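You operate a simulated robot arm through the tools that you are given. There is no shell and no other tool.

You are at the controls of a simulated robot arm. One attempt, no reset.

Task
Try the green pin in holes A, B and C; put a red plug where it stops short.
Fine: the pin goes back in its yellow stand.

The check looks at the end state, three seconds after you hand in, the way a careful person would. Anything else that was tipped, shoved, dropped, spilled or broken makes it a failure.

Robot
A 7-joint arm with a two-finger parallel gripper, fixed in place. Base frame: the origin is at the foot of the arm, x ahead of it, y to its left, z up. Readings come in mm, degrees, newtons and seconds.
Its first joint turns from -166.0 to 166.0 degrees. Payload 3.43 kg.
The tool frame sits at the grasp point between the pads (the TCP): z along the fingers, y along the line on which they close. The tips reach 34 mm beyond it. The gripper opens to 128 mm. The fingers are 24 mm wide and 12 mm thick; the gripper's body (48 by 130 mm) begins 96 mm behind the TCP.
Orientation is told as [roll, pitch, yaw] about the base's x, y, z axes, in that order, counted from this pose: with the fingers straight down and closing along the base's y, the tool's x points along the base's -x, its y along +y and its z along -z.

Tools
- The arm moves only by the tool play_rows. Its argument "increments" is a list of rows, each a list of 7 numbers: the shift along the base's x, y, z in units of 40 mm (1.0 is 40 mm), then the turn, a rotation vector about the base's x, y, z in units of 4 degrees (1.0 is 4 degrees), then the gripper command, from -1 (shut) to 1 (fully open), values between in proportion. In form: [[tx, ty, tz, wx, wy, wz, gripper], ...]. A call has 1 to 20 rows; each row shifts and turns the commanded pose from where the row before left it. A call with a number of a shift or a turn outside -1 to 1 is refused whole. Rows are played at 5 a second. More than 50 mm and 8.6 degrees between two rows, or a gripper value outside its range, and nothing of the call is played. A pose out of reach is approached as far as the arm can. The call stops where the force on the tool passes 40 N (or 10 N more than at its start, if that is more) or the arm is blocked; 0.2 s more then pass. The fingers move at their own pace (about 153 mm/s each) and stop on an object; they squeeze with about 26 N. The grip force told is the motor's: it shows also when the fingers shut on nothing. Time passes only in rows, and 0.2 s behind the last, so rows that do not move let the fingers close. The reply holds the time, the measured pose of the TCP, the force on the tool along the base axes, the opening and the grip force, in the units named above and with some noise, with the torque about the TCP (base axes, N m) and any sound that the robot's microphone picked up, and new pictures: "pictures" is both (left out), scene, wrist or none.
- Cameras (640 x 400 px; columns grow to the right, rows downward): "scene" is fixed at [399.7, -498.1, 1448.8]; the picture's right is [0.88, -0.48, 0.00], its down [-0.29, -0.52, -0.80] and it looks along [0.39, 0.70, -0.60] (base axes); focal length 316 px, centre (320, 200). "wrist" rides on the gripper at [76, -11, -160] in the tool frame; the picture's right is [0.15, 0.99, 0.00], its down [-0.88, 0.13, -0.46] and it looks along [-0.45, 0.07, 0.89] (tool axes); focal length 234 px, centre (320, 200). There is no depth. A picture from a camera that has moved, and an enlarged one, comes with that camera's place and axes in the base frame and with its lens.
- close_up(camera, box): a new picture of the part [left, top, right, bottom] of that camera's present view, enlarged. The clock stands still meanwhile.
- close_job(): hands the job in; it is judged then, once.

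Nothing tells you positions but the pictures and the camera data. Unless the task says otherwise, let go and move clear before handing in.

The tools are called after "Emit:" by a JSON object that holds its "fn" and its "kwargs". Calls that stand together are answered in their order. play_rows: Moves the arm, as the interface text tells. Its arguments: {"type":"object","properties":{"increments":{"type":"array"},"pictures":{"type":"string","enum":["both","scene","wrist","none"]}},"required":["increments"]} The other tools are called the same way: close_up (camera, box) takes an enlarged picture of a part of a camera's view; close_job () hands the job in.

At the start:

```text
time: 0.0
eef_pos: [545.7, 282.9, 1102.1]
ee_rot: [0.0, 0.0, 0.0]
contact_force: [-0.4, -0.5, 0.5]
ft_torque: [0.0, 0.02, 0.01]
opening: 127.9
grip_force: 0.1
```

scene: 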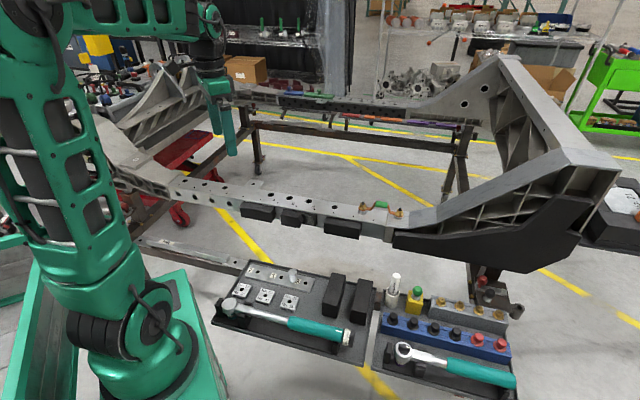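
wrist: 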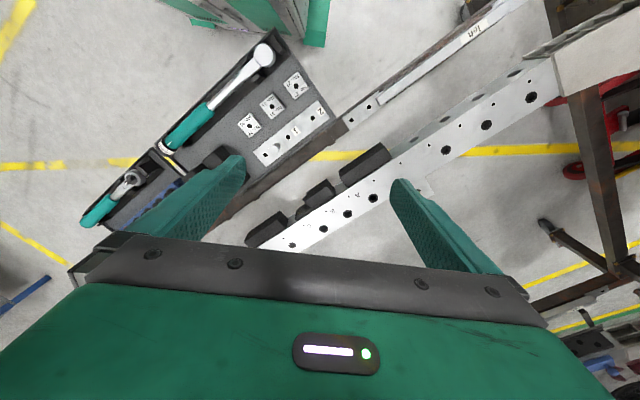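

I see a frame rail with holes, a tray with tools, a yellow stand with a green pin, and a blue rack of red and black plugs. I'll look closer before I move.

Emit:
{"fn": "close_up", "kwargs": {"camera": "scene", "box": [360, 260, 530, 366]}}

Emit:
{"fn": "close_up", "kwargs": {"camera": "scene", "box": [210, 240, 380, 346]}}

Emit:
{"fn": "close_up", "kwargs": {"camera": "scene", "box": [160, 160, 420, 260]}}

Emit:
{"fn": "close_up", "kwargs": {"camera": "wrist", "box": [230, 120, 430, 250]}}

Emit:
{"fn": "close_up", "kwargs": {"camera": "wrist", "box": [220, 60, 360, 170]}}

```text
3.76 times, centred on (445, 313) of scene
camera zoom: at [399.7, -498.1, 1448.8], right [0.88, -0.48, 0.0], down [-0.29, -0.52, -0.8], along [0.39, 0.7, -0.6], focal length 1189 px, centre (-151, -225)
```

zoom: 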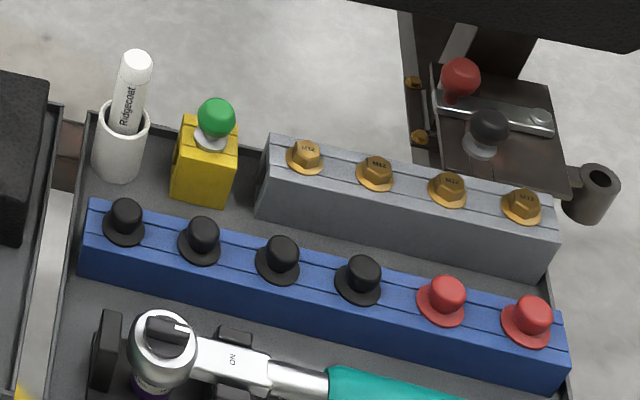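

```text
3.76 times, centred on (295, 293) of scene
camera zoom: at [399.7, -498.1, 1448.8], right [0.88, -0.48, 0.0], down [-0.29, -0.52, -0.8], along [0.39, 0.7, -0.6], focal length 1189 px, centre (414, -150)
```

zoom: 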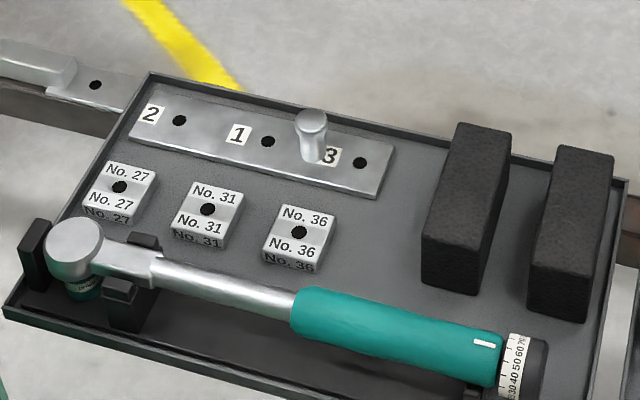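

```text
2.46 times, centred on (290, 210) of scene
camera zoom: at [399.7, -498.1, 1448.8], right [0.88, -0.48, 0.0], down [-0.29, -0.52, -0.8], along [0.39, 0.7, -0.6], focal length 777 px, centre (394, 175)
```

zoom: 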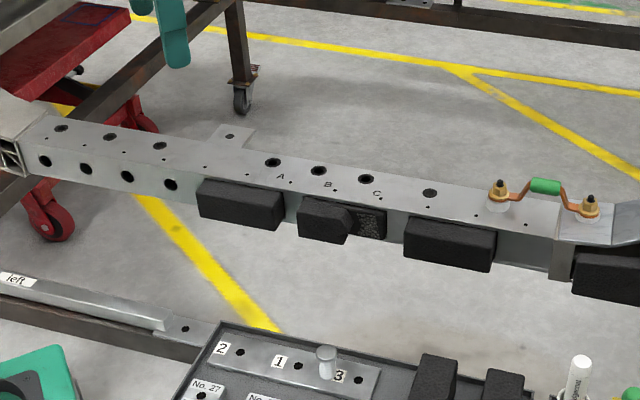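

```text
3.08 times, centred on (330, 185) of wrist
camera zoom: at [470.1, 270.0, 1261.7], right [-0.15, 0.99, 0.0], down [0.88, 0.13, 0.46], along [0.45, 0.07, -0.89], focal length 720 px, centre (289, 246)
```

zoom: 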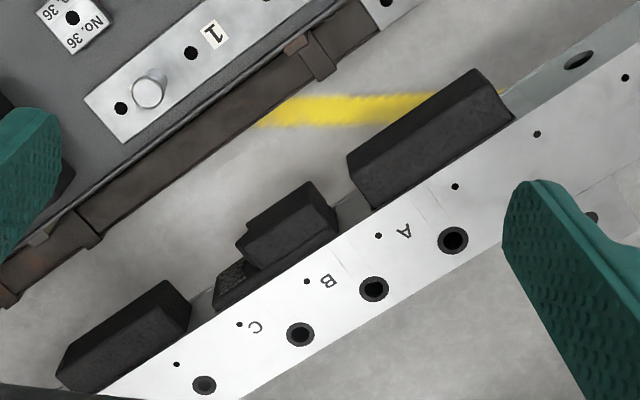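

```text
3.64 times, centred on (290, 115) of wrist
camera zoom: at [470.1, 270.0, 1261.7], right [-0.15, 0.99, 0.0], down [0.88, 0.13, 0.46], along [0.45, 0.07, -0.89], focal length 852 px, centre (429, 509)
```

zoom: 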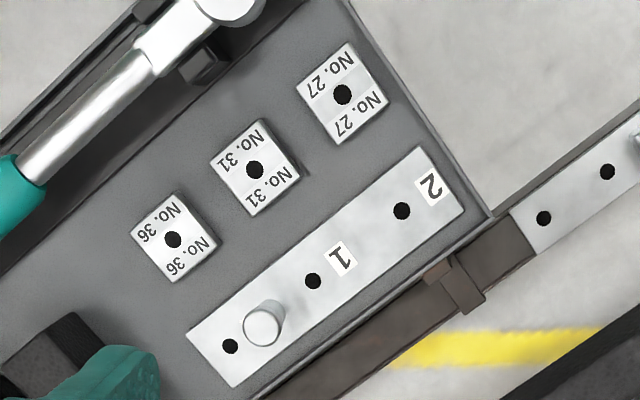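

The rail's top, with holes A, B and C, is near z=742, and the trays are lower, around z=570–600. I'll move the wrist camera over the right tray to locate the pin and plugs.

Emit:
{"fn": "play_rows", "kwargs": {"increments": [[0.5, -0.957, -0.2, 0, 0, 0, 1], [0.5, -0.957, -0.2, 0, 0, 0, 1], [0.5, -0.957, -0.2, 0, 0, 0, 1], [0.5, -0.957, -0.2, 0, 0, 0, 1], [0.5, -0.957, -0.2, 0, 0, 0, 1], [0.5, -0.957, -0.2, 0, 0, 0, 1], [0.5, -0.957, -0.2, 0, 0, 0, 1], [0.5, -0.957, -0.2, 0, 0, 0, 1], [0.5, -0.957, -0.2, 0, 0, 0, 1], [0.5, -0.957, -0.2, 0, 0, 0, 1], [0, 0, 0, 0, 0, 0, 1]]}}

```text
time: 2.4
eef_pos: [731.5, -104.0, 1029.0]
ee_rot: [0.1, -0.6, 0.1]
contact_force: [-0.2, -1.0, 0.1]
ft_torque: [-0.02, 0.0, -0.01]
opening: 127.9
grip_force: 0.0
camera wrist: at [653.1, -114.7, 1187.7], right [-0.15, 0.99, 0.0], down [0.88, 0.13, 0.47], along [0.46, 0.07, -0.88], focal length 234 px, centre (320, 200)
```

scene: 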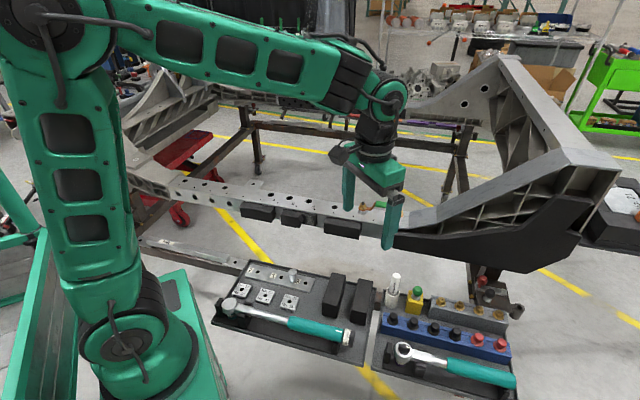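
wrist: 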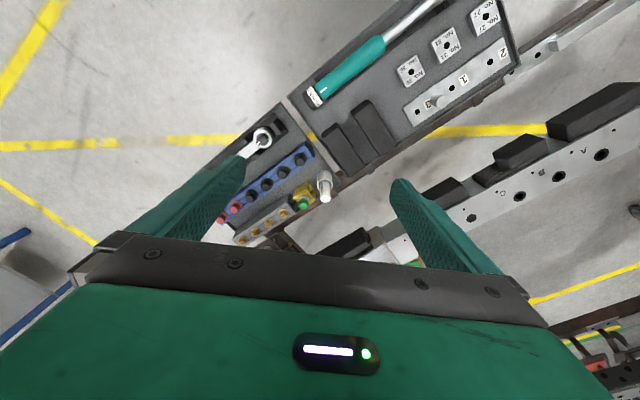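

Emit:
{"fn": "close_up", "kwargs": {"camera": "wrist", "box": [200, 130, 360, 250]}}

```text
3.33 times, centred on (280, 190) of wrist
camera zoom: at [653.1, -114.7, 1187.7], right [-0.15, 0.99, 0.0], down [0.88, 0.13, 0.47], along [0.46, 0.07, -0.88], focal length 781 px, centre (453, 233)
```

zoom: 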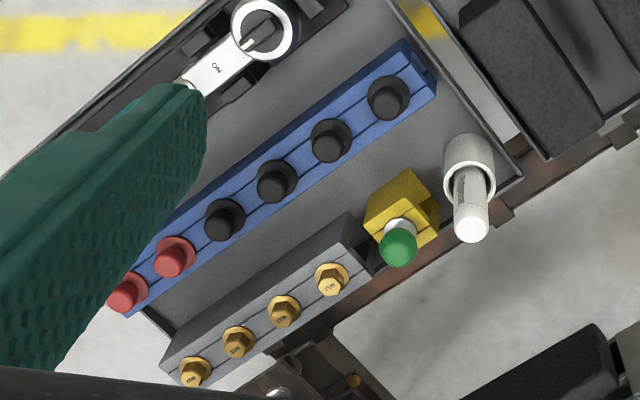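

The pin's green knob is at about (953, -113, 651), the red plugs are near (1000, -297) and (1040, -337), and the tray runs at about -45°. I'll move above the pin with the fingers closing across the row.

Emit:
{"fn": "play_rows", "kwargs": {"increments": [[0.461, -0.019, -0.477, 0, 0, -0.9375, 0], [0.461, -0.019, -0.477, 0, 0, -0.9375, 0], [0.461, -0.019, -0.477, 0, 0, -0.9375, 0], [0.461, -0.019, -0.477, 0, 0, -0.9375, 0], [0.461, -0.019, -0.477, 0, 0, -0.9375, 0], [0.461, -0.019, -0.477, 0, 0, -0.9375, 0], [0.461, -0.019, -0.477, 0, 0, -0.9375, 0], [0.461, -0.019, -0.477, 0, 0, -0.9375, 0], [0.461, -0.019, -0.477, 0, 0, -0.9375, 0], [0.461, -0.019, -0.477, 0, 0, -0.9375, 0], [0.461, -0.019, -0.477, 0, 0, -0.9375, 0], [0.461, -0.019, -0.477, 0, 0, -0.9375, 0], [0, 0, 0, 0, 0, 0, 0], [0, 0, 0, 0, 0, 0, 0]]}}

```text
time: 5.4
eef_pos: [952.9, -112.0, 798.5]
ee_rot: [-0.2, -0.8, -44.9]
contact_force: [-0.6, 0.0, -0.5]
ft_torque: [0.01, 0.01, -0.02]
opening: 64.1
grip_force: 0.1
camera wrist: at [890.5, -64.5, 957.4], right [0.6, 0.8, 0.0], down [0.71, -0.53, 0.47], along [0.37, -0.28, -0.88], focal length 234 px, centre (320, 200)
```

scene: 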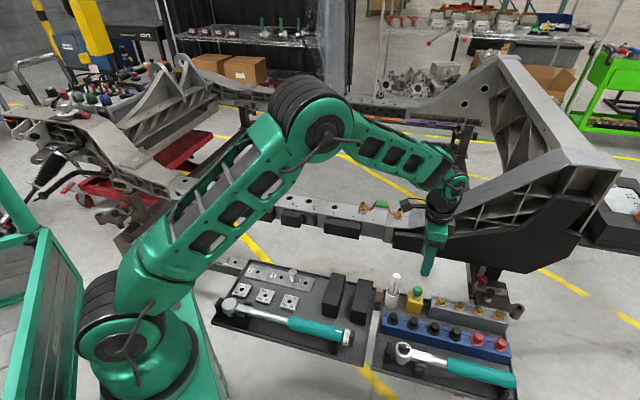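
wrist: 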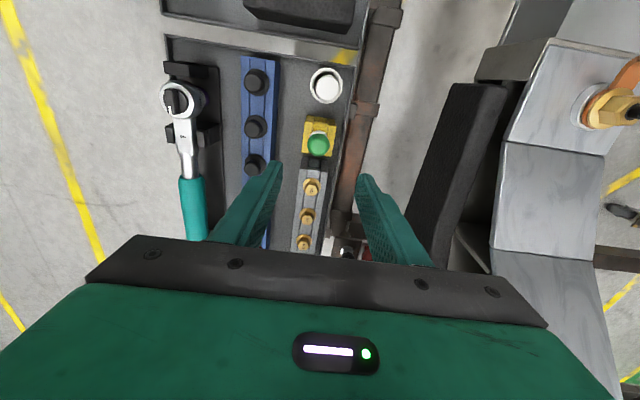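

Emit:
{"fn": "close_up", "kwargs": {"camera": "wrist", "box": [220, 50, 380, 170]}}

Emit:
{"fn": "close_up", "kwargs": {"camera": "scene", "box": [380, 260, 460, 310]}}

```text
3.33 times, centred on (300, 110) of wrist
camera zoom: at [890.5, -64.5, 957.4], right [0.6, 0.8, 0.0], down [0.71, -0.53, 0.47], along [0.37, -0.28, -0.88], focal length 781 px, centre (387, 500)
```

zoom: 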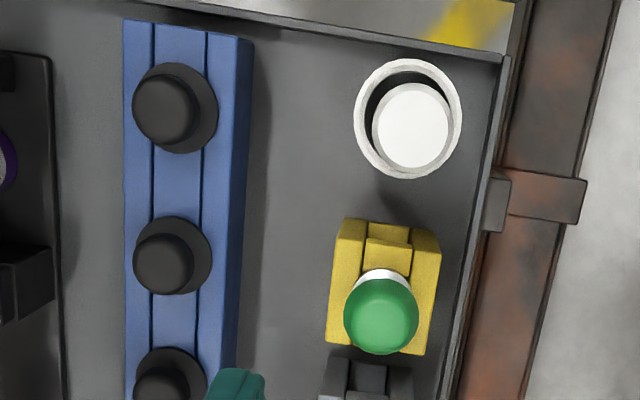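

```text
8.00 times, centred on (420, 285) of scene
camera zoom: at [399.7, -498.1, 1448.8], right [0.88, -0.48, 0.0], down [-0.29, -0.52, -0.8], along [0.39, 0.7, -0.6], focal length 2526 px, centre (-480, -480)
```

zoom: 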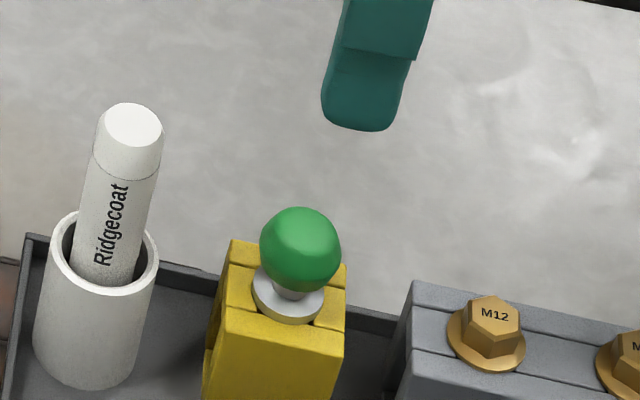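

The pin has a 30 mm green ball at about (952, -114.5, 651) with a flange below it resting on the stand. I'll go down partway, straighten the small tilt and check again.

Emit:
{"fn": "play_rows", "kwargs": {"increments": [[-0.01, -0.03, -0.4, 0, 0.1, 0, 0], [-0.01, -0.03, -0.6, 0, 0.1, 0, 0], [0, 0, -0.6, 0, 0, 0, 0], [0, 0, -0.6, 0, 0, 0, 0], [0, 0, 0, 0, 0, 0, 0]]}}

Emit:
{"fn": "close_up", "kwargs": {"camera": "scene", "box": [380, 230, 460, 310]}}

Emit:
{"fn": "close_up", "kwargs": {"camera": "wrist", "box": [220, 100, 420, 250]}}

```text
time: 6.6
eef_pos: [952.3, -113.2, 710.4]
ee_rot: [-0.6, 0.0, -45.1]
contact_force: [0.4, 0.7, 1.1]
ft_torque: [0.02, 0.0, -0.02]
opening: 63.9
grip_force: 0.0
camera wrist: at [891.4, -66.4, 870.4], right [0.6, 0.8, -0.01], down [0.72, -0.53, 0.46], along [0.36, -0.28, -0.89], focal length 234 px, centre (320, 200)
```

scene: 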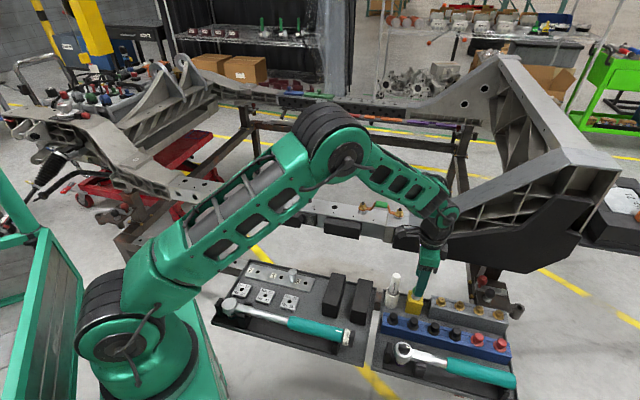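
wrist: 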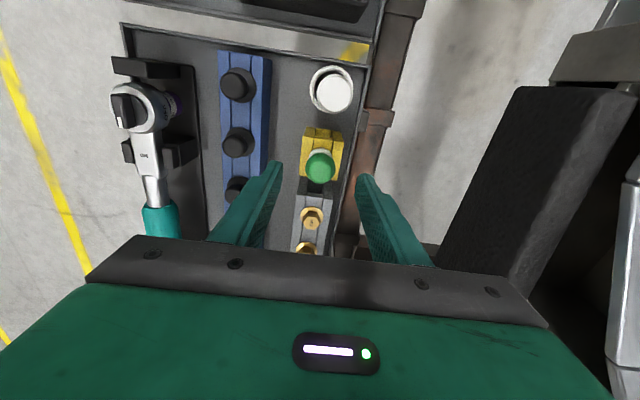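

```text
5.00 times, centred on (420, 270) of scene
camera zoom: at [399.7, -498.1, 1448.8], right [0.88, -0.48, 0.0], down [-0.29, -0.52, -0.8], along [0.39, 0.7, -0.6], focal length 1579 px, centre (-180, -150)
```

zoom: 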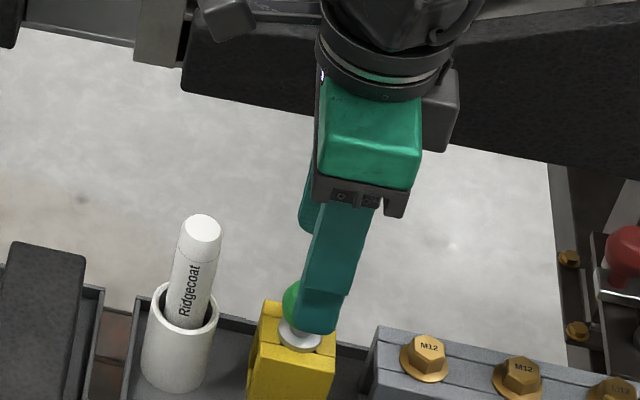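

```text
2.67 times, centred on (320, 175) of wrist
camera zoom: at [891.4, -66.4, 870.4], right [0.6, 0.8, -0.01], down [0.72, -0.53, 0.46], along [0.36, -0.28, -0.89], focal length 624 px, centre (320, 267)
```

zoom: 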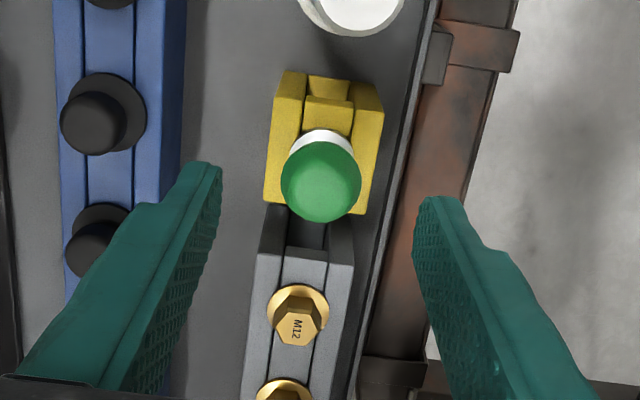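

Emit:
{"fn": "play_rows", "kwargs": {"increments": [[-0.01, -0.025, -0.4, 0.1, 0, 0, 0], [0, 0, -0.4, 0.05, 0, 0, 0], [0, 0, -0.34, 0, 0, 0, 0], [0, 0, 0, 0, 0, 0, 0], [0, 0, 0, 0, 0, 0, -0.3], [0, 0, 0, 0, 0, 0, -1], [0, 0, 0, 0, 0, 0, -1], [0, 0, 0, 0, 0, 0, -1]]}}

Emit:
{"fn": "close_up", "kwargs": {"camera": "scene", "box": [380, 230, 460, 310]}}

```text
time: 8.4
eef_pos: [953.1, -114.2, 666.4]
ee_rot: [-0.2, 0.3, -45.0]
contact_force: [-0.8, -0.6, 2.0]
ft_torque: [0.0, -0.02, -0.03]
opening: 29.4
grip_force: 26.4
camera wrist: at [891.5, -69.8, 825.5], right [0.6, 0.8, 0.0], down [0.72, -0.53, 0.45], along [0.36, -0.27, -0.89], focal length 234 px, centre (320, 200)
```

scene: 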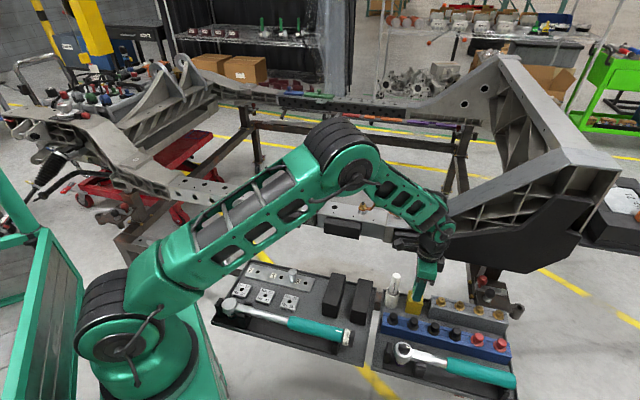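
wrist: 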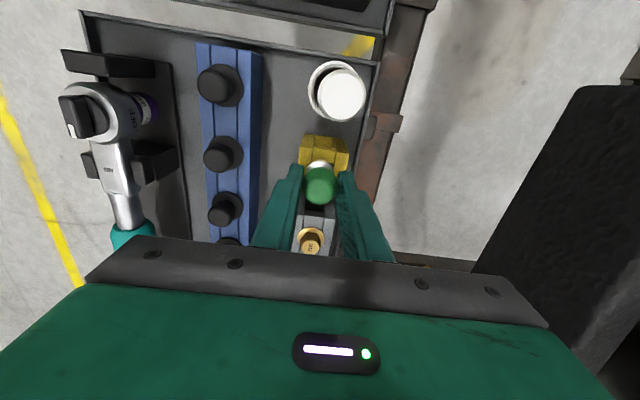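

```text
5.00 times, centred on (420, 270) of scene
camera zoom: at [399.7, -498.1, 1448.8], right [0.88, -0.48, 0.0], down [-0.29, -0.52, -0.8], along [0.39, 0.7, -0.6], focal length 1579 px, centre (-180, -150)
```

zoom: 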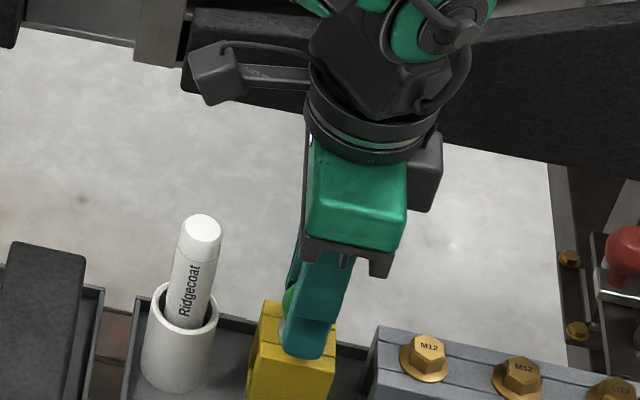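

The ball is gripped with the pads 29.4 mm apart. I'll lift it straight up slowly.

Emit:
{"fn": "play_rows", "kwargs": {"increments": [[0, 0, 0.25, 0, 0, 0, -1], [0, 0, 0.25, 0, 0, 0, -1], [0, 0, 0.5, 0, 0, 0, -1], [0, 0, 0.5, 0, 0, 0, -1], [0, 0, 0.7, 0, 0, 0, -1], [0, 0, 0.8, 0, 0, 0, -1], [0, 0, 0.5, 0, 0, 0, -1], [0, 0, 0, 0, 0, 0, -1]]}}

Emit:
{"fn": "close_up", "kwargs": {"camera": "scene", "box": [380, 220, 460, 310]}}

Emit:
{"fn": "close_up", "kwargs": {"camera": "wrist", "box": [240, 120, 400, 240]}}

```text
time: 10.2
eef_pos: [951.7, -114.9, 805.6]
ee_rot: [-0.1, 0.3, -45.0]
contact_force: [0.1, 0.7, -1.1]
ft_torque: [0.02, 0.03, 0.02]
opening: 28.9
grip_force: 26.1
camera wrist: at [891.2, -69.6, 966.2], right [0.6, 0.8, 0.0], down [0.72, -0.53, 0.45], along [0.36, -0.27, -0.89], focal length 234 px, centre (320, 200)
```

scene: 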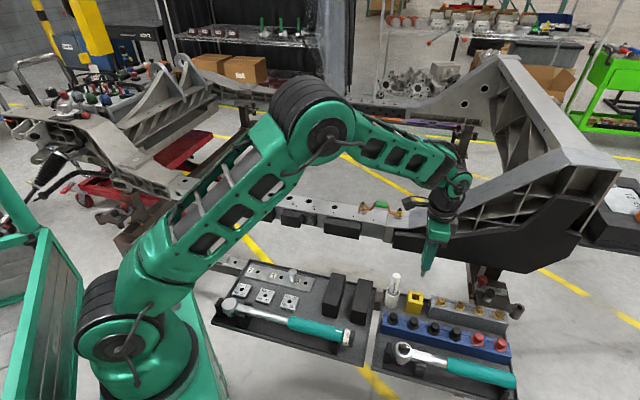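
wrist: 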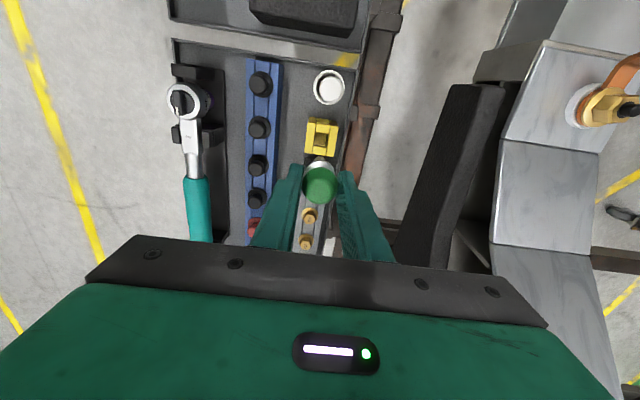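

```text
4.44 times, centred on (420, 265) of scene
camera zoom: at [399.7, -498.1, 1448.8], right [0.88, -0.48, 0.0], down [-0.29, -0.52, -0.8], along [0.39, 0.7, -0.6], focal length 1403 px, centre (-124, -89)
```

zoom: 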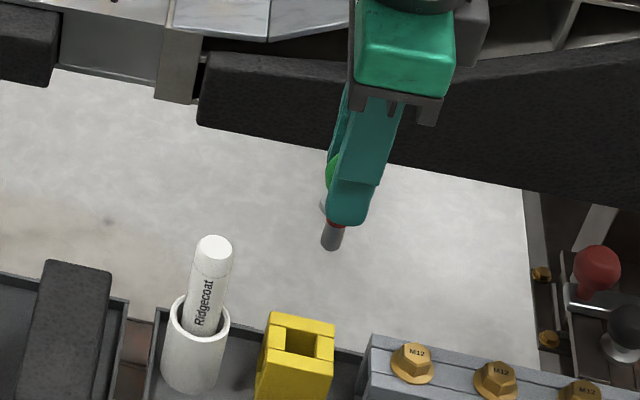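

```text
3.33 times, centred on (320, 180) of wrist
camera zoom: at [891.2, -69.6, 966.2], right [0.6, 0.8, 0.0], down [0.72, -0.53, 0.45], along [0.36, -0.27, -0.89], focal length 781 px, centre (320, 267)
```

zoom: 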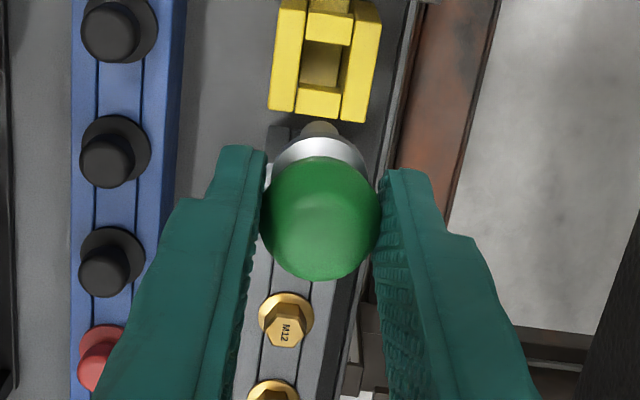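

The pin is about 37 mm long below its flange and has a red band at the top. I'll raise it and carry it over to hole A.

Emit:
{"fn": "play_rows", "kwargs": {"increments": [[0, 0, 1, 0, 0, 0, -1], [0, 0, 1, 0, 0, 0, -1], [0, 0, 0.87, 0, 0, 0, -1], [-0.434, 0.993, 0, 0, 0, 0, -1], [-0.434, 0.993, 0, 0, 0, 0, -1], [-0.434, 0.993, 0, 0, 0, 0, -1], [-0.434, 0.993, 0, 0, 0, 0, -1], [-0.434, 0.993, 0, 0, 0, 0, -1], [-0.434, 0.993, 0, 0, 0, 0, -1], [-0.434, 0.993, 0, 0, 0, 0, -1], [-0.434, 0.993, 0, 0, 0, 0, -1], [-0.434, 0.993, 0, 0, 0, 0, -1], [-0.434, 0.993, 0, 0, 0, 0, -1], [-0.434, 0.993, 0, 0, 0, 0, -1], [-0.434, 0.993, 0, 0, 0, 0, -1], [-0.434, 0.993, 0, 0, 0, 0, -1], [-0.434, 0.993, 0, 0, 0, 0, -1], [0, 0, 0, 0, 0, 0, -1], [0, 0, 0, 0, 0, 0, -1]]}}

Emit:
{"fn": "close_up", "kwargs": {"camera": "wrist", "box": [220, 60, 420, 250]}}

Emit:
{"fn": "close_up", "kwargs": {"camera": "scene", "box": [220, 130, 380, 240]}}

```text
time: 14.2
eef_pos: [708.2, 444.1, 921.6]
ee_rot: [-0.3, 0.4, -45.0]
contact_force: [-0.5, -0.3, -0.1]
ft_torque: [-0.04, -0.03, 0.01]
opening: 29.0
grip_force: 25.6
camera wrist: at [646.8, 488.3, 1082.6], right [0.6, 0.8, 0.0], down [0.72, -0.53, 0.45], along [0.36, -0.27, -0.89], focal length 234 px, centre (320, 200)
```

scene: 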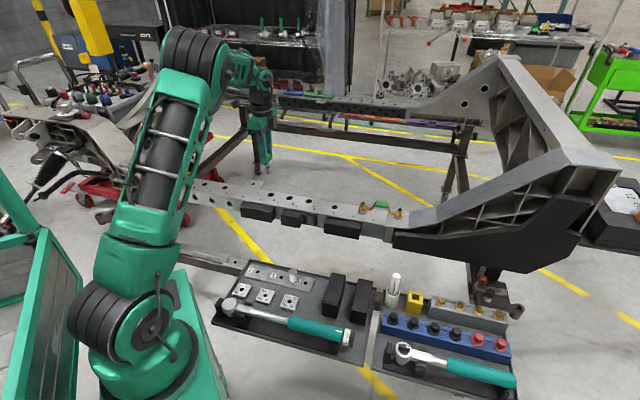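
wrist: 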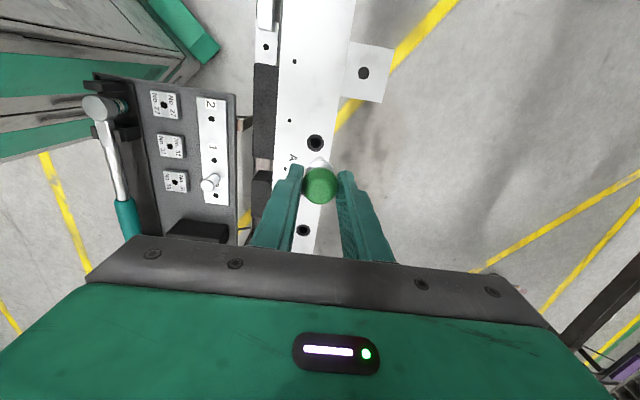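

```text
2.11 times, centred on (320, 155) of wrist
camera zoom: at [646.8, 488.3, 1082.6], right [0.6, 0.8, 0.0], down [0.72, -0.53, 0.45], along [0.36, -0.27, -0.89], focal length 493 px, centre (320, 295)
```

zoom: 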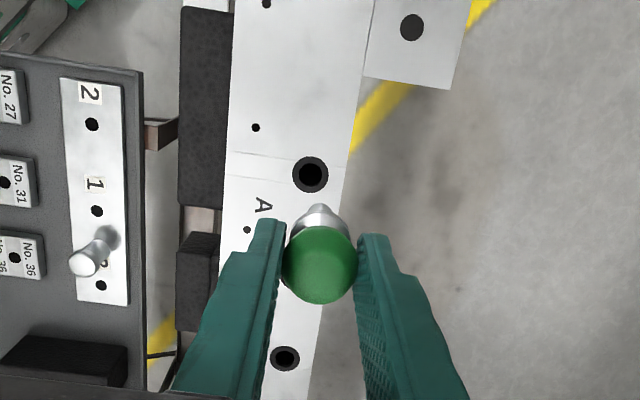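

```text
3.64 times, centred on (300, 185) of scene
camera zoom: at [399.7, -498.1, 1448.8], right [0.88, -0.48, 0.0], down [-0.29, -0.52, -0.8], along [0.39, 0.7, -0.6], focal length 1148 px, centre (393, 254)
```

zoom: 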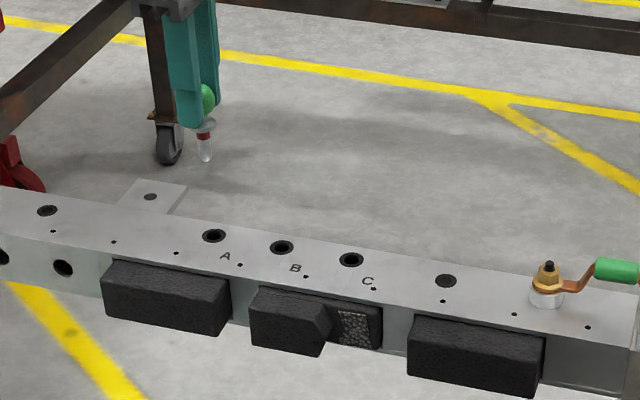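

Hole A looks to be near (705, 435.5). I'll lower the pin until its tip is just above the rail and compare the tip with the hole in both cameras.

Emit:
{"fn": "play_rows", "kwargs": {"increments": [[-0.04, -0.1, -0.5, 0, 0, 0, -1], [-0.04, -0.11, -0.5, 0, 0, 0, -1], [0, 0, -0.5, 0, 0, 0, -1], [0, 0, -0.3, 0, 0, 0, -1], [0, 0, 0, 0, 0, 0, -1], [0, 0, 0, 0, 0, 0, -1]]}}

Emit:
{"fn": "close_up", "kwargs": {"camera": "wrist", "box": [260, 100, 380, 210]}}

Emit:
{"fn": "close_up", "kwargs": {"camera": "scene", "box": [230, 140, 330, 220]}}

```text
time: 15.6
eef_pos: [703.6, 433.5, 848.0]
ee_rot: [-0.2, 0.4, -45.0]
contact_force: [0.4, 0.2, -0.9]
ft_torque: [-0.01, -0.01, 0.02]
opening: 29.2
grip_force: 25.9
camera wrist: at [642.8, 478.4, 1008.4], right [0.6, 0.8, 0.0], down [0.72, -0.53, 0.45], along [0.36, -0.27, -0.89], focal length 234 px, centre (320, 200)
```

scene: 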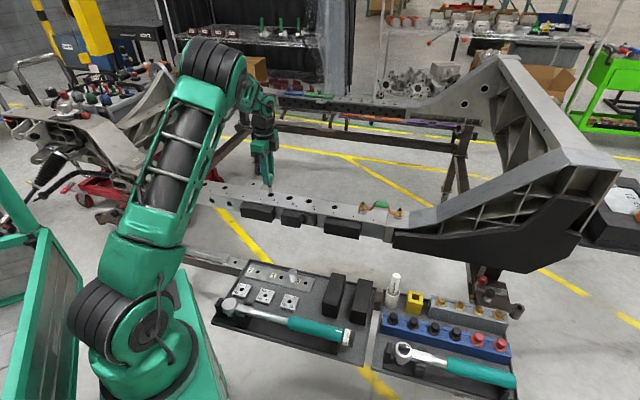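
wrist: 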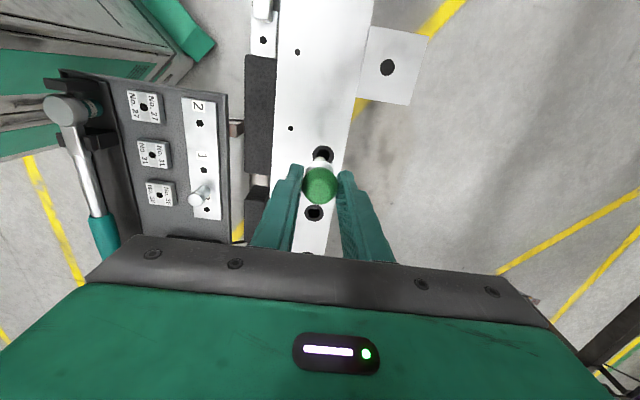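

```text
3.64 times, centred on (320, 155) of wrist
camera zoom: at [642.8, 478.4, 1008.4], right [0.6, 0.8, 0.0], down [0.72, -0.53, 0.45], along [0.36, -0.27, -0.89], focal length 852 px, centre (320, 364)
```

zoom: 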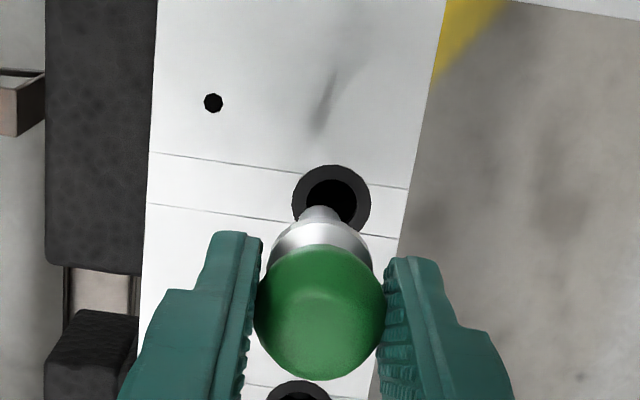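

```text
5.00 times, centred on (280, 180) of scene
camera zoom: at [399.7, -498.1, 1448.8], right [0.88, -0.48, 0.0], down [-0.29, -0.52, -0.8], along [0.39, 0.7, -0.6], focal length 1579 px, centre (520, 300)
```

zoom: 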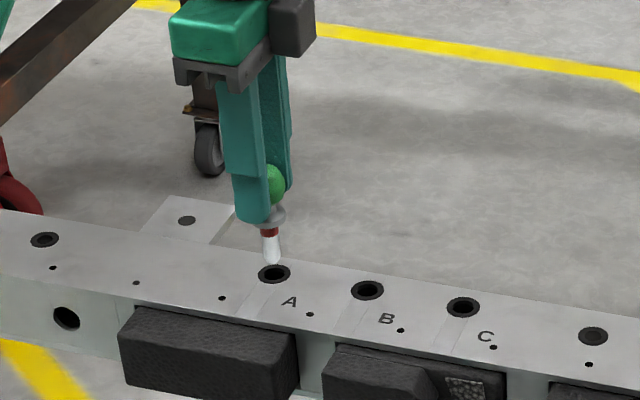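

Emit:
{"fn": "play_rows", "kwargs": {"increments": [[0.065, 0.03, 0, 0, 0, 0, -1], [0, 0, -0.2, 0, 0, 0, -1], [0, 0, -0.1, 0, 0, 0, -1], [0, 0, 0, 0, 0, 0, -1]]}}

Emit:
{"fn": "close_up", "kwargs": {"camera": "wrist", "box": [280, 120, 360, 190]}}

Emit:
{"fn": "close_up", "kwargs": {"camera": "scene", "box": [250, 165, 300, 205]}}

```text
time: 16.6
eef_pos: [707.7, 435.1, 836.3]
ee_rot: [-0.2, 0.4, -45.0]
contact_force: [1.0, 0.2, -0.8]
ft_torque: [0.0, 0.04, 0.02]
opening: 29.1
grip_force: 26.1
camera wrist: at [646.3, 479.7, 996.2], right [0.6, 0.8, 0.0], down [0.72, -0.53, 0.45], along [0.36, -0.27, -0.89], focal length 234 px, centre (320, 200)
```

scene: 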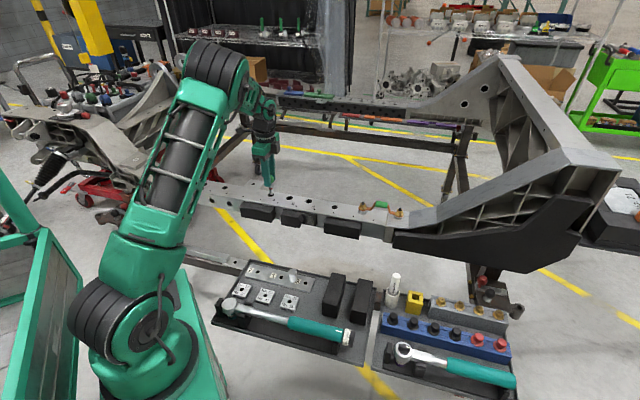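
wrist: 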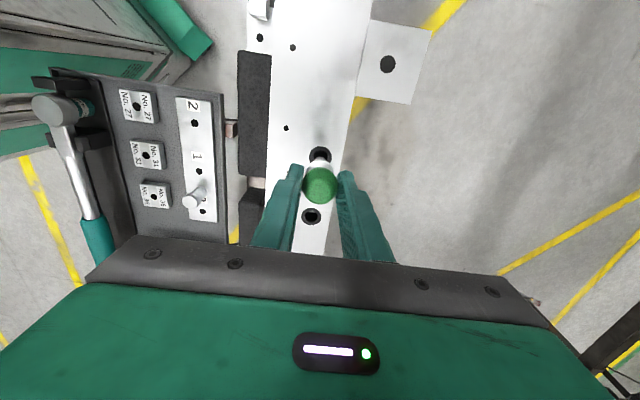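

```text
5.71 times, centred on (320, 155) of wrist
camera zoom: at [646.3, 479.7, 996.2], right [0.6, 0.8, 0.0], down [0.72, -0.53, 0.45], along [0.36, -0.27, -0.89], focal length 1338 px, centre (320, 457)
```

zoom: 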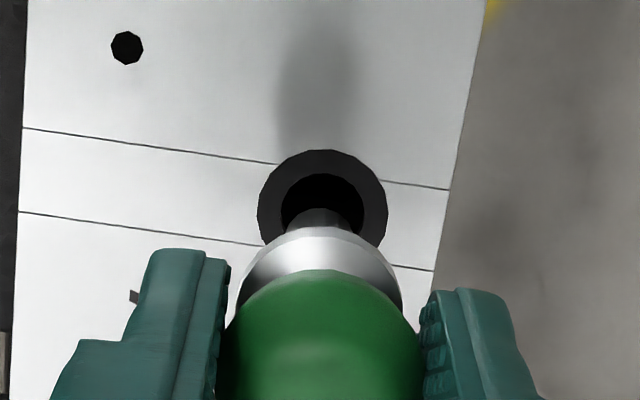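

```text
10.00 times, centred on (275, 185) of scene
camera zoom: at [399.7, -498.1, 1448.8], right [0.88, -0.48, 0.0], down [-0.29, -0.52, -0.8], along [0.39, 0.7, -0.6], focal length 3158 px, centre (770, 350)
```

zoom: 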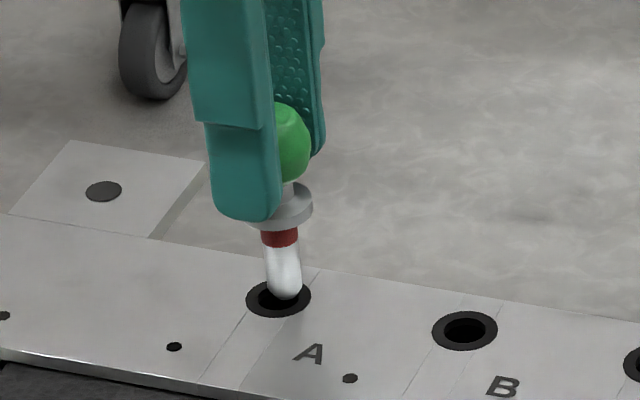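

The tip is about 2.5 mm too far along the rail. I'll correct that and lower it gently, watching the force.

Emit:
{"fn": "play_rows", "kwargs": {"increments": [[-0.045, 0.04, 0, 0, 0, 0, -1], [0, 0, -0.1, 0, 0, 0, -1], [0, 0, -0.1, 0, 0, 0, -1], [0, 0, -0.1, 0, 0, 0, -1], [0, 0, 0, 0, 0, 0, -1]]}}

Emit:
{"fn": "close_up", "kwargs": {"camera": "scene", "box": [250, 165, 300, 205]}}

Emit:
{"fn": "close_up", "kwargs": {"camera": "wrist", "box": [280, 120, 360, 190]}}

```text
time: 17.8
eef_pos: [705.9, 436.5, 824.3]
ee_rot: [-0.2, 0.3, -45.1]
contact_force: [0.2, -0.1, -0.2]
ft_torque: [0.03, 0.02, -0.01]
opening: 29.1
grip_force: 26.1
camera wrist: at [645.1, 481.3, 984.6], right [0.6, 0.8, 0.0], down [0.72, -0.53, 0.45], along [0.36, -0.27, -0.89], focal length 234 px, centre (320, 200)
```

scene: 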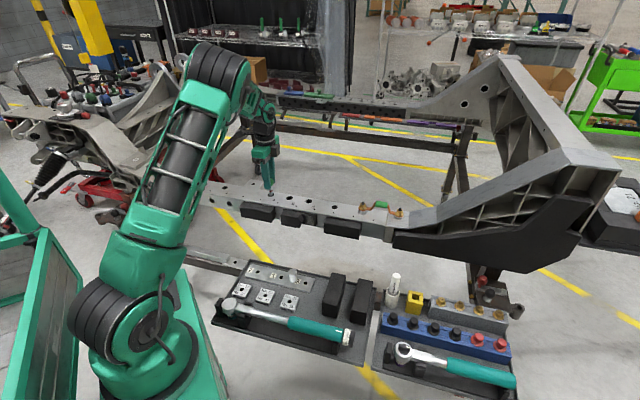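
wrist: 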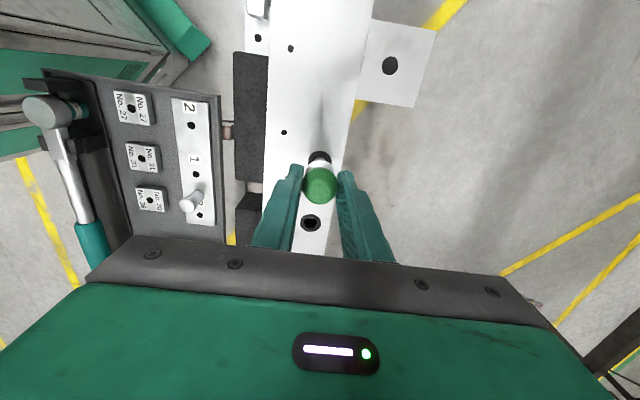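

```text
10.00 times, centred on (275, 185) of scene
camera zoom: at [399.7, -498.1, 1448.8], right [0.88, -0.48, 0.0], down [-0.29, -0.52, -0.8], along [0.39, 0.7, -0.6], focal length 3158 px, centre (770, 350)
```

zoom: 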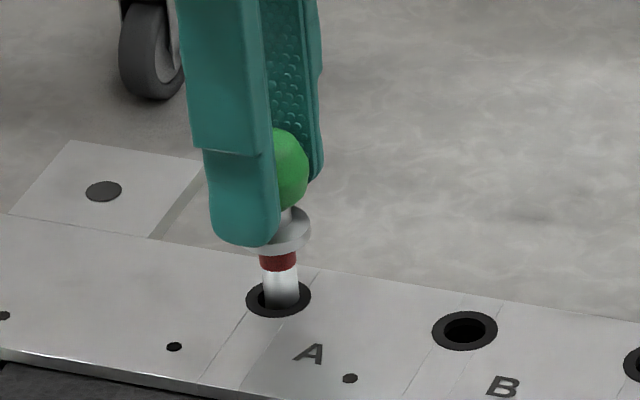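

```text
5.71 times, centred on (320, 155) of wrist
camera zoom: at [645.1, 481.3, 984.6], right [0.6, 0.8, 0.0], down [0.72, -0.53, 0.45], along [0.36, -0.27, -0.89], focal length 1338 px, centre (320, 457)
```

zoom: 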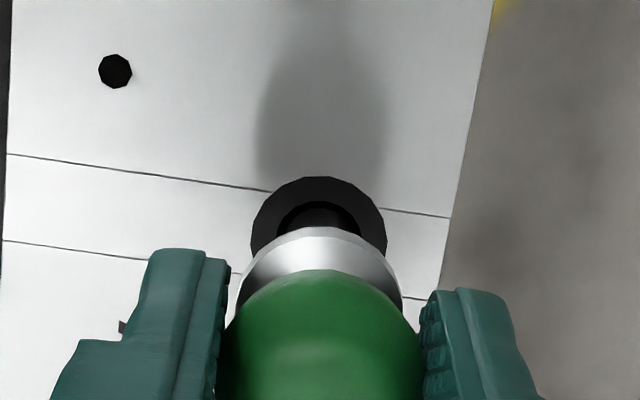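

The tip has entered hole A without contact. I'll keep going down in small steps.

Emit:
{"fn": "play_rows", "kwargs": {"increments": [[0, 0, -0.08, 0, 0, 0, -1], [0, 0, -0.08, 0, 0, 0, -1], [0, 0, -0.08, 0, 0, 0, -1], [0, 0, -0.08, 0, 0, 0, -1], [0, 0, -0.08, 0, 0, 0, -1], [0, 0, -0.08, 0, 0, 0, -1]]}}

Emit:
{"fn": "close_up", "kwargs": {"camera": "scene", "box": [250, 165, 300, 205]}}

```text
time: 19.2
eef_pos: [704.4, 435.2, 805.8]
ee_rot: [-0.1, 0.3, -44.9]
contact_force: [-2.7, 3.6, 0.6]
ft_torque: [0.12, 0.14, 0.02]
opening: 29.1
grip_force: 26.0
camera wrist: at [644.6, 480.5, 965.5], right [0.59, 0.8, 0.0], down [0.72, -0.53, 0.45], along [0.36, -0.27, -0.89], focal length 234 px, centre (320, 200)
```

scene: 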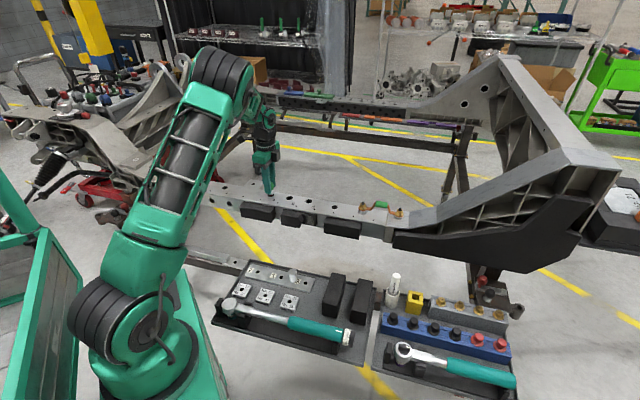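
wrist: 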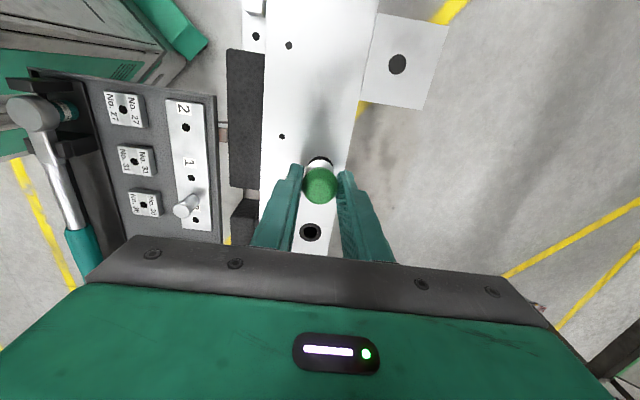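

```text
10.00 times, centred on (275, 185) of scene
camera zoom: at [399.7, -498.1, 1448.8], right [0.88, -0.48, 0.0], down [-0.29, -0.52, -0.8], along [0.39, 0.7, -0.6], focal length 3158 px, centre (770, 350)
```

zoom: 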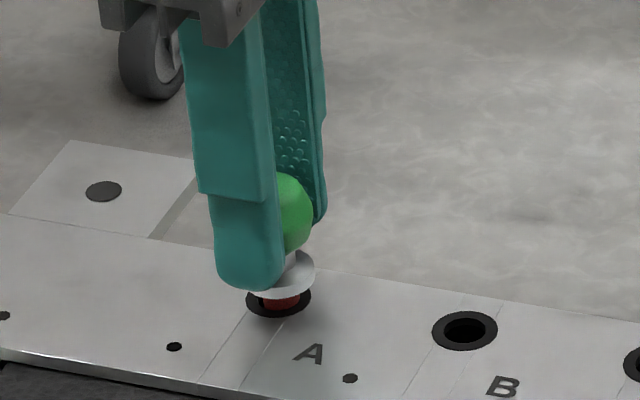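

Emit:
{"fn": "play_rows", "kwargs": {"increments": [[-0.015, 0.018, 0, 0, 0, 0, -1], [0, 0, -0.08, 0, 0, 0, -1], [0, 0, -0.08, 0, 0, 0, -1], [0, 0, -0.05, 0, 0, 0, -1], [0, 0, 0, 0, 0, 0, -1]], "pictures": "wrist"}}

Emit:
{"fn": "close_up", "kwargs": {"camera": "scene", "box": [250, 165, 300, 205]}}

```text
time: 20.4
eef_pos: [705.1, 437.3, 795.9]
ee_rot: [-0.2, 0.3, -45.0]
contact_force: [0.1, 0.3, -0.7]
ft_torque: [0.01, -0.03, 0.03]
opening: 29.1
grip_force: 25.4
camera wrist: at [644.2, 481.4, 956.9], right [0.6, 0.8, 0.0], down [0.72, -0.53, 0.45], along [0.36, -0.27, -0.89], focal length 234 px, centre (320, 200)
```

wrist: 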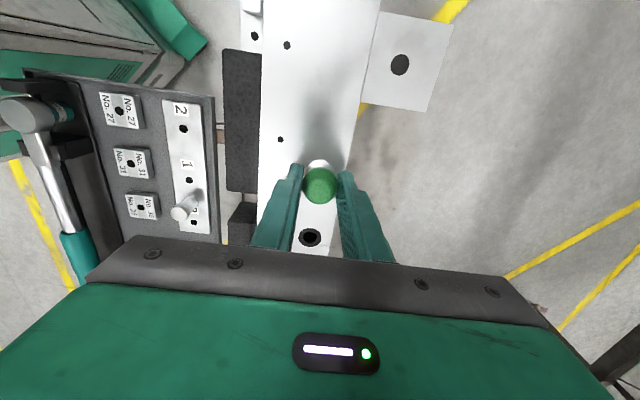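

```text
10.00 times, centred on (275, 185) of scene
camera zoom: at [399.7, -498.1, 1448.8], right [0.88, -0.48, 0.0], down [-0.29, -0.52, -0.8], along [0.39, 0.7, -0.6], focal length 3158 px, centre (770, 350)
```

zoom: 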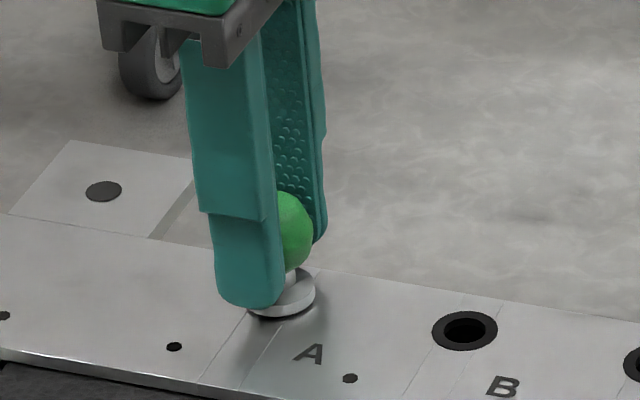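

Emit:
{"fn": "play_rows", "kwargs": {"increments": [[0, 0, -0.05, 0, 0, 0, -1], [0, 0, -0.05, 0, 0, 0, -1], [0, 0, -0.05, 0, 0, 0, -1], [0, 0, 0, 0, 0, 0, -1]], "pictures": "none"}}

Emit:
{"fn": "close_up", "kwargs": {"camera": "scene", "box": [250, 165, 300, 205]}}

```text
time: 21.4
eef_pos: [705.3, 435.8, 791.1]
ee_rot: [-0.1, 0.3, -45.0]
contact_force: [-0.9, -2.8, 22.5]
ft_torque: [-0.08, 0.01, 0.0]
opening: 29.0
grip_force: 25.6
```

```text
10.00 times, centred on (275, 185) of scene
camera zoom: at [399.7, -498.1, 1448.8], right [0.88, -0.48, 0.0], down [-0.29, -0.52, -0.8], along [0.39, 0.7, -0.6], focal length 3158 px, centre (770, 350)
```

zoom: 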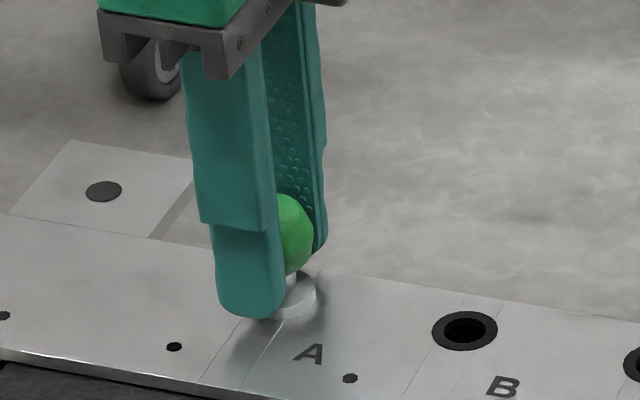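

Hole A takes the pin fully: the flange seats at TCP z≈791. I'll lift it out and move to hole B.

Emit:
{"fn": "play_rows", "kwargs": {"increments": [[0, 0, 0.3, 0, 0, 0, -1], [0, 0, 0.4, 0, 0, 0, -1], [0, 0, 0.6, 0, 0, 0, -1], [0, 0, 0.3, 0, 0, 0, -1], [0.45, -0.443, 0, 0, 0, 0, -1], [0.45, -0.443, 0, 0, 0, 0, -1], [0.45, -0.443, 0, 0, 0, 0, -1], [0, 0, -0.2, 0, 0, 0, -1], [0, 0, 0, 0, 0, 0, -1], [0, 0, 0, 0, 0, 0, -1]]}}

Emit:
{"fn": "close_up", "kwargs": {"camera": "scene", "box": [265, 165, 315, 205]}}

Emit:
{"fn": "close_up", "kwargs": {"camera": "wrist", "box": [280, 120, 360, 190]}}

```text
time: 23.6
eef_pos: [760.2, 383.5, 848.3]
ee_rot: [-0.3, 0.3, -45.0]
contact_force: [0.0, -0.3, -0.6]
ft_torque: [0.03, 0.04, -0.01]
opening: 29.1
grip_force: 26.2
camera wrist: at [698.9, 428.9, 1007.4], right [0.6, 0.8, 0.0], down [0.72, -0.53, 0.45], along [0.36, -0.27, -0.89], focal length 234 px, centre (320, 200)
```

scene: 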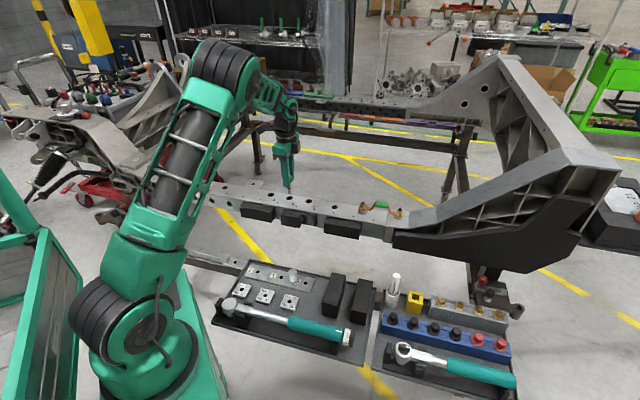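
wrist: 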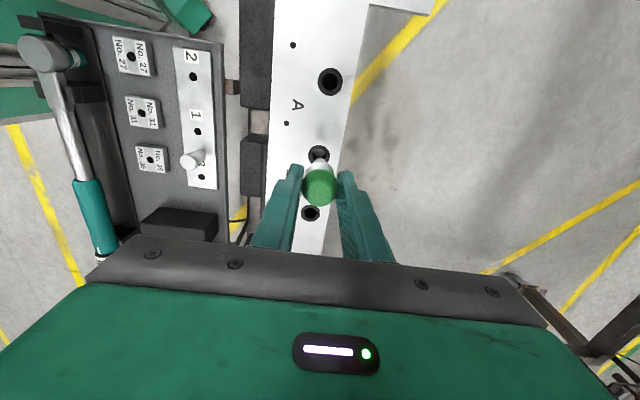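

```text
10.00 times, centred on (290, 185) of scene
camera zoom: at [399.7, -498.1, 1448.8], right [0.88, -0.48, 0.0], down [-0.29, -0.52, -0.8], along [0.39, 0.7, -0.6], focal length 3158 px, centre (620, 350)
```

zoom: 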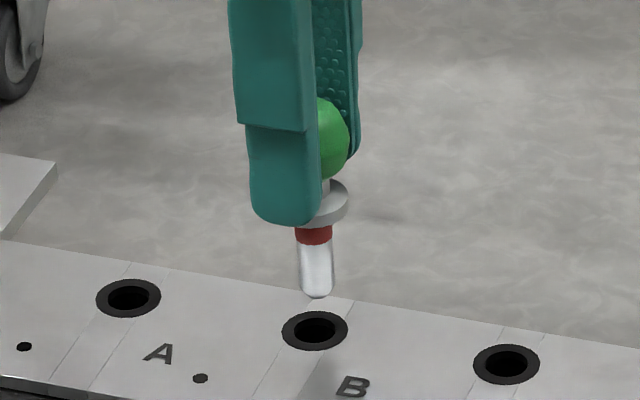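

```text
5.71 times, centred on (320, 155) of wrist
camera zoom: at [698.9, 428.9, 1007.4], right [0.6, 0.8, 0.0], down [0.72, -0.53, 0.45], along [0.36, -0.27, -0.89], focal length 1338 px, centre (320, 457)
```

zoom: 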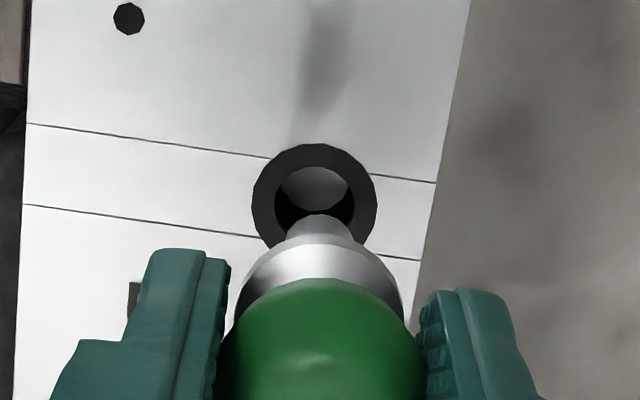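

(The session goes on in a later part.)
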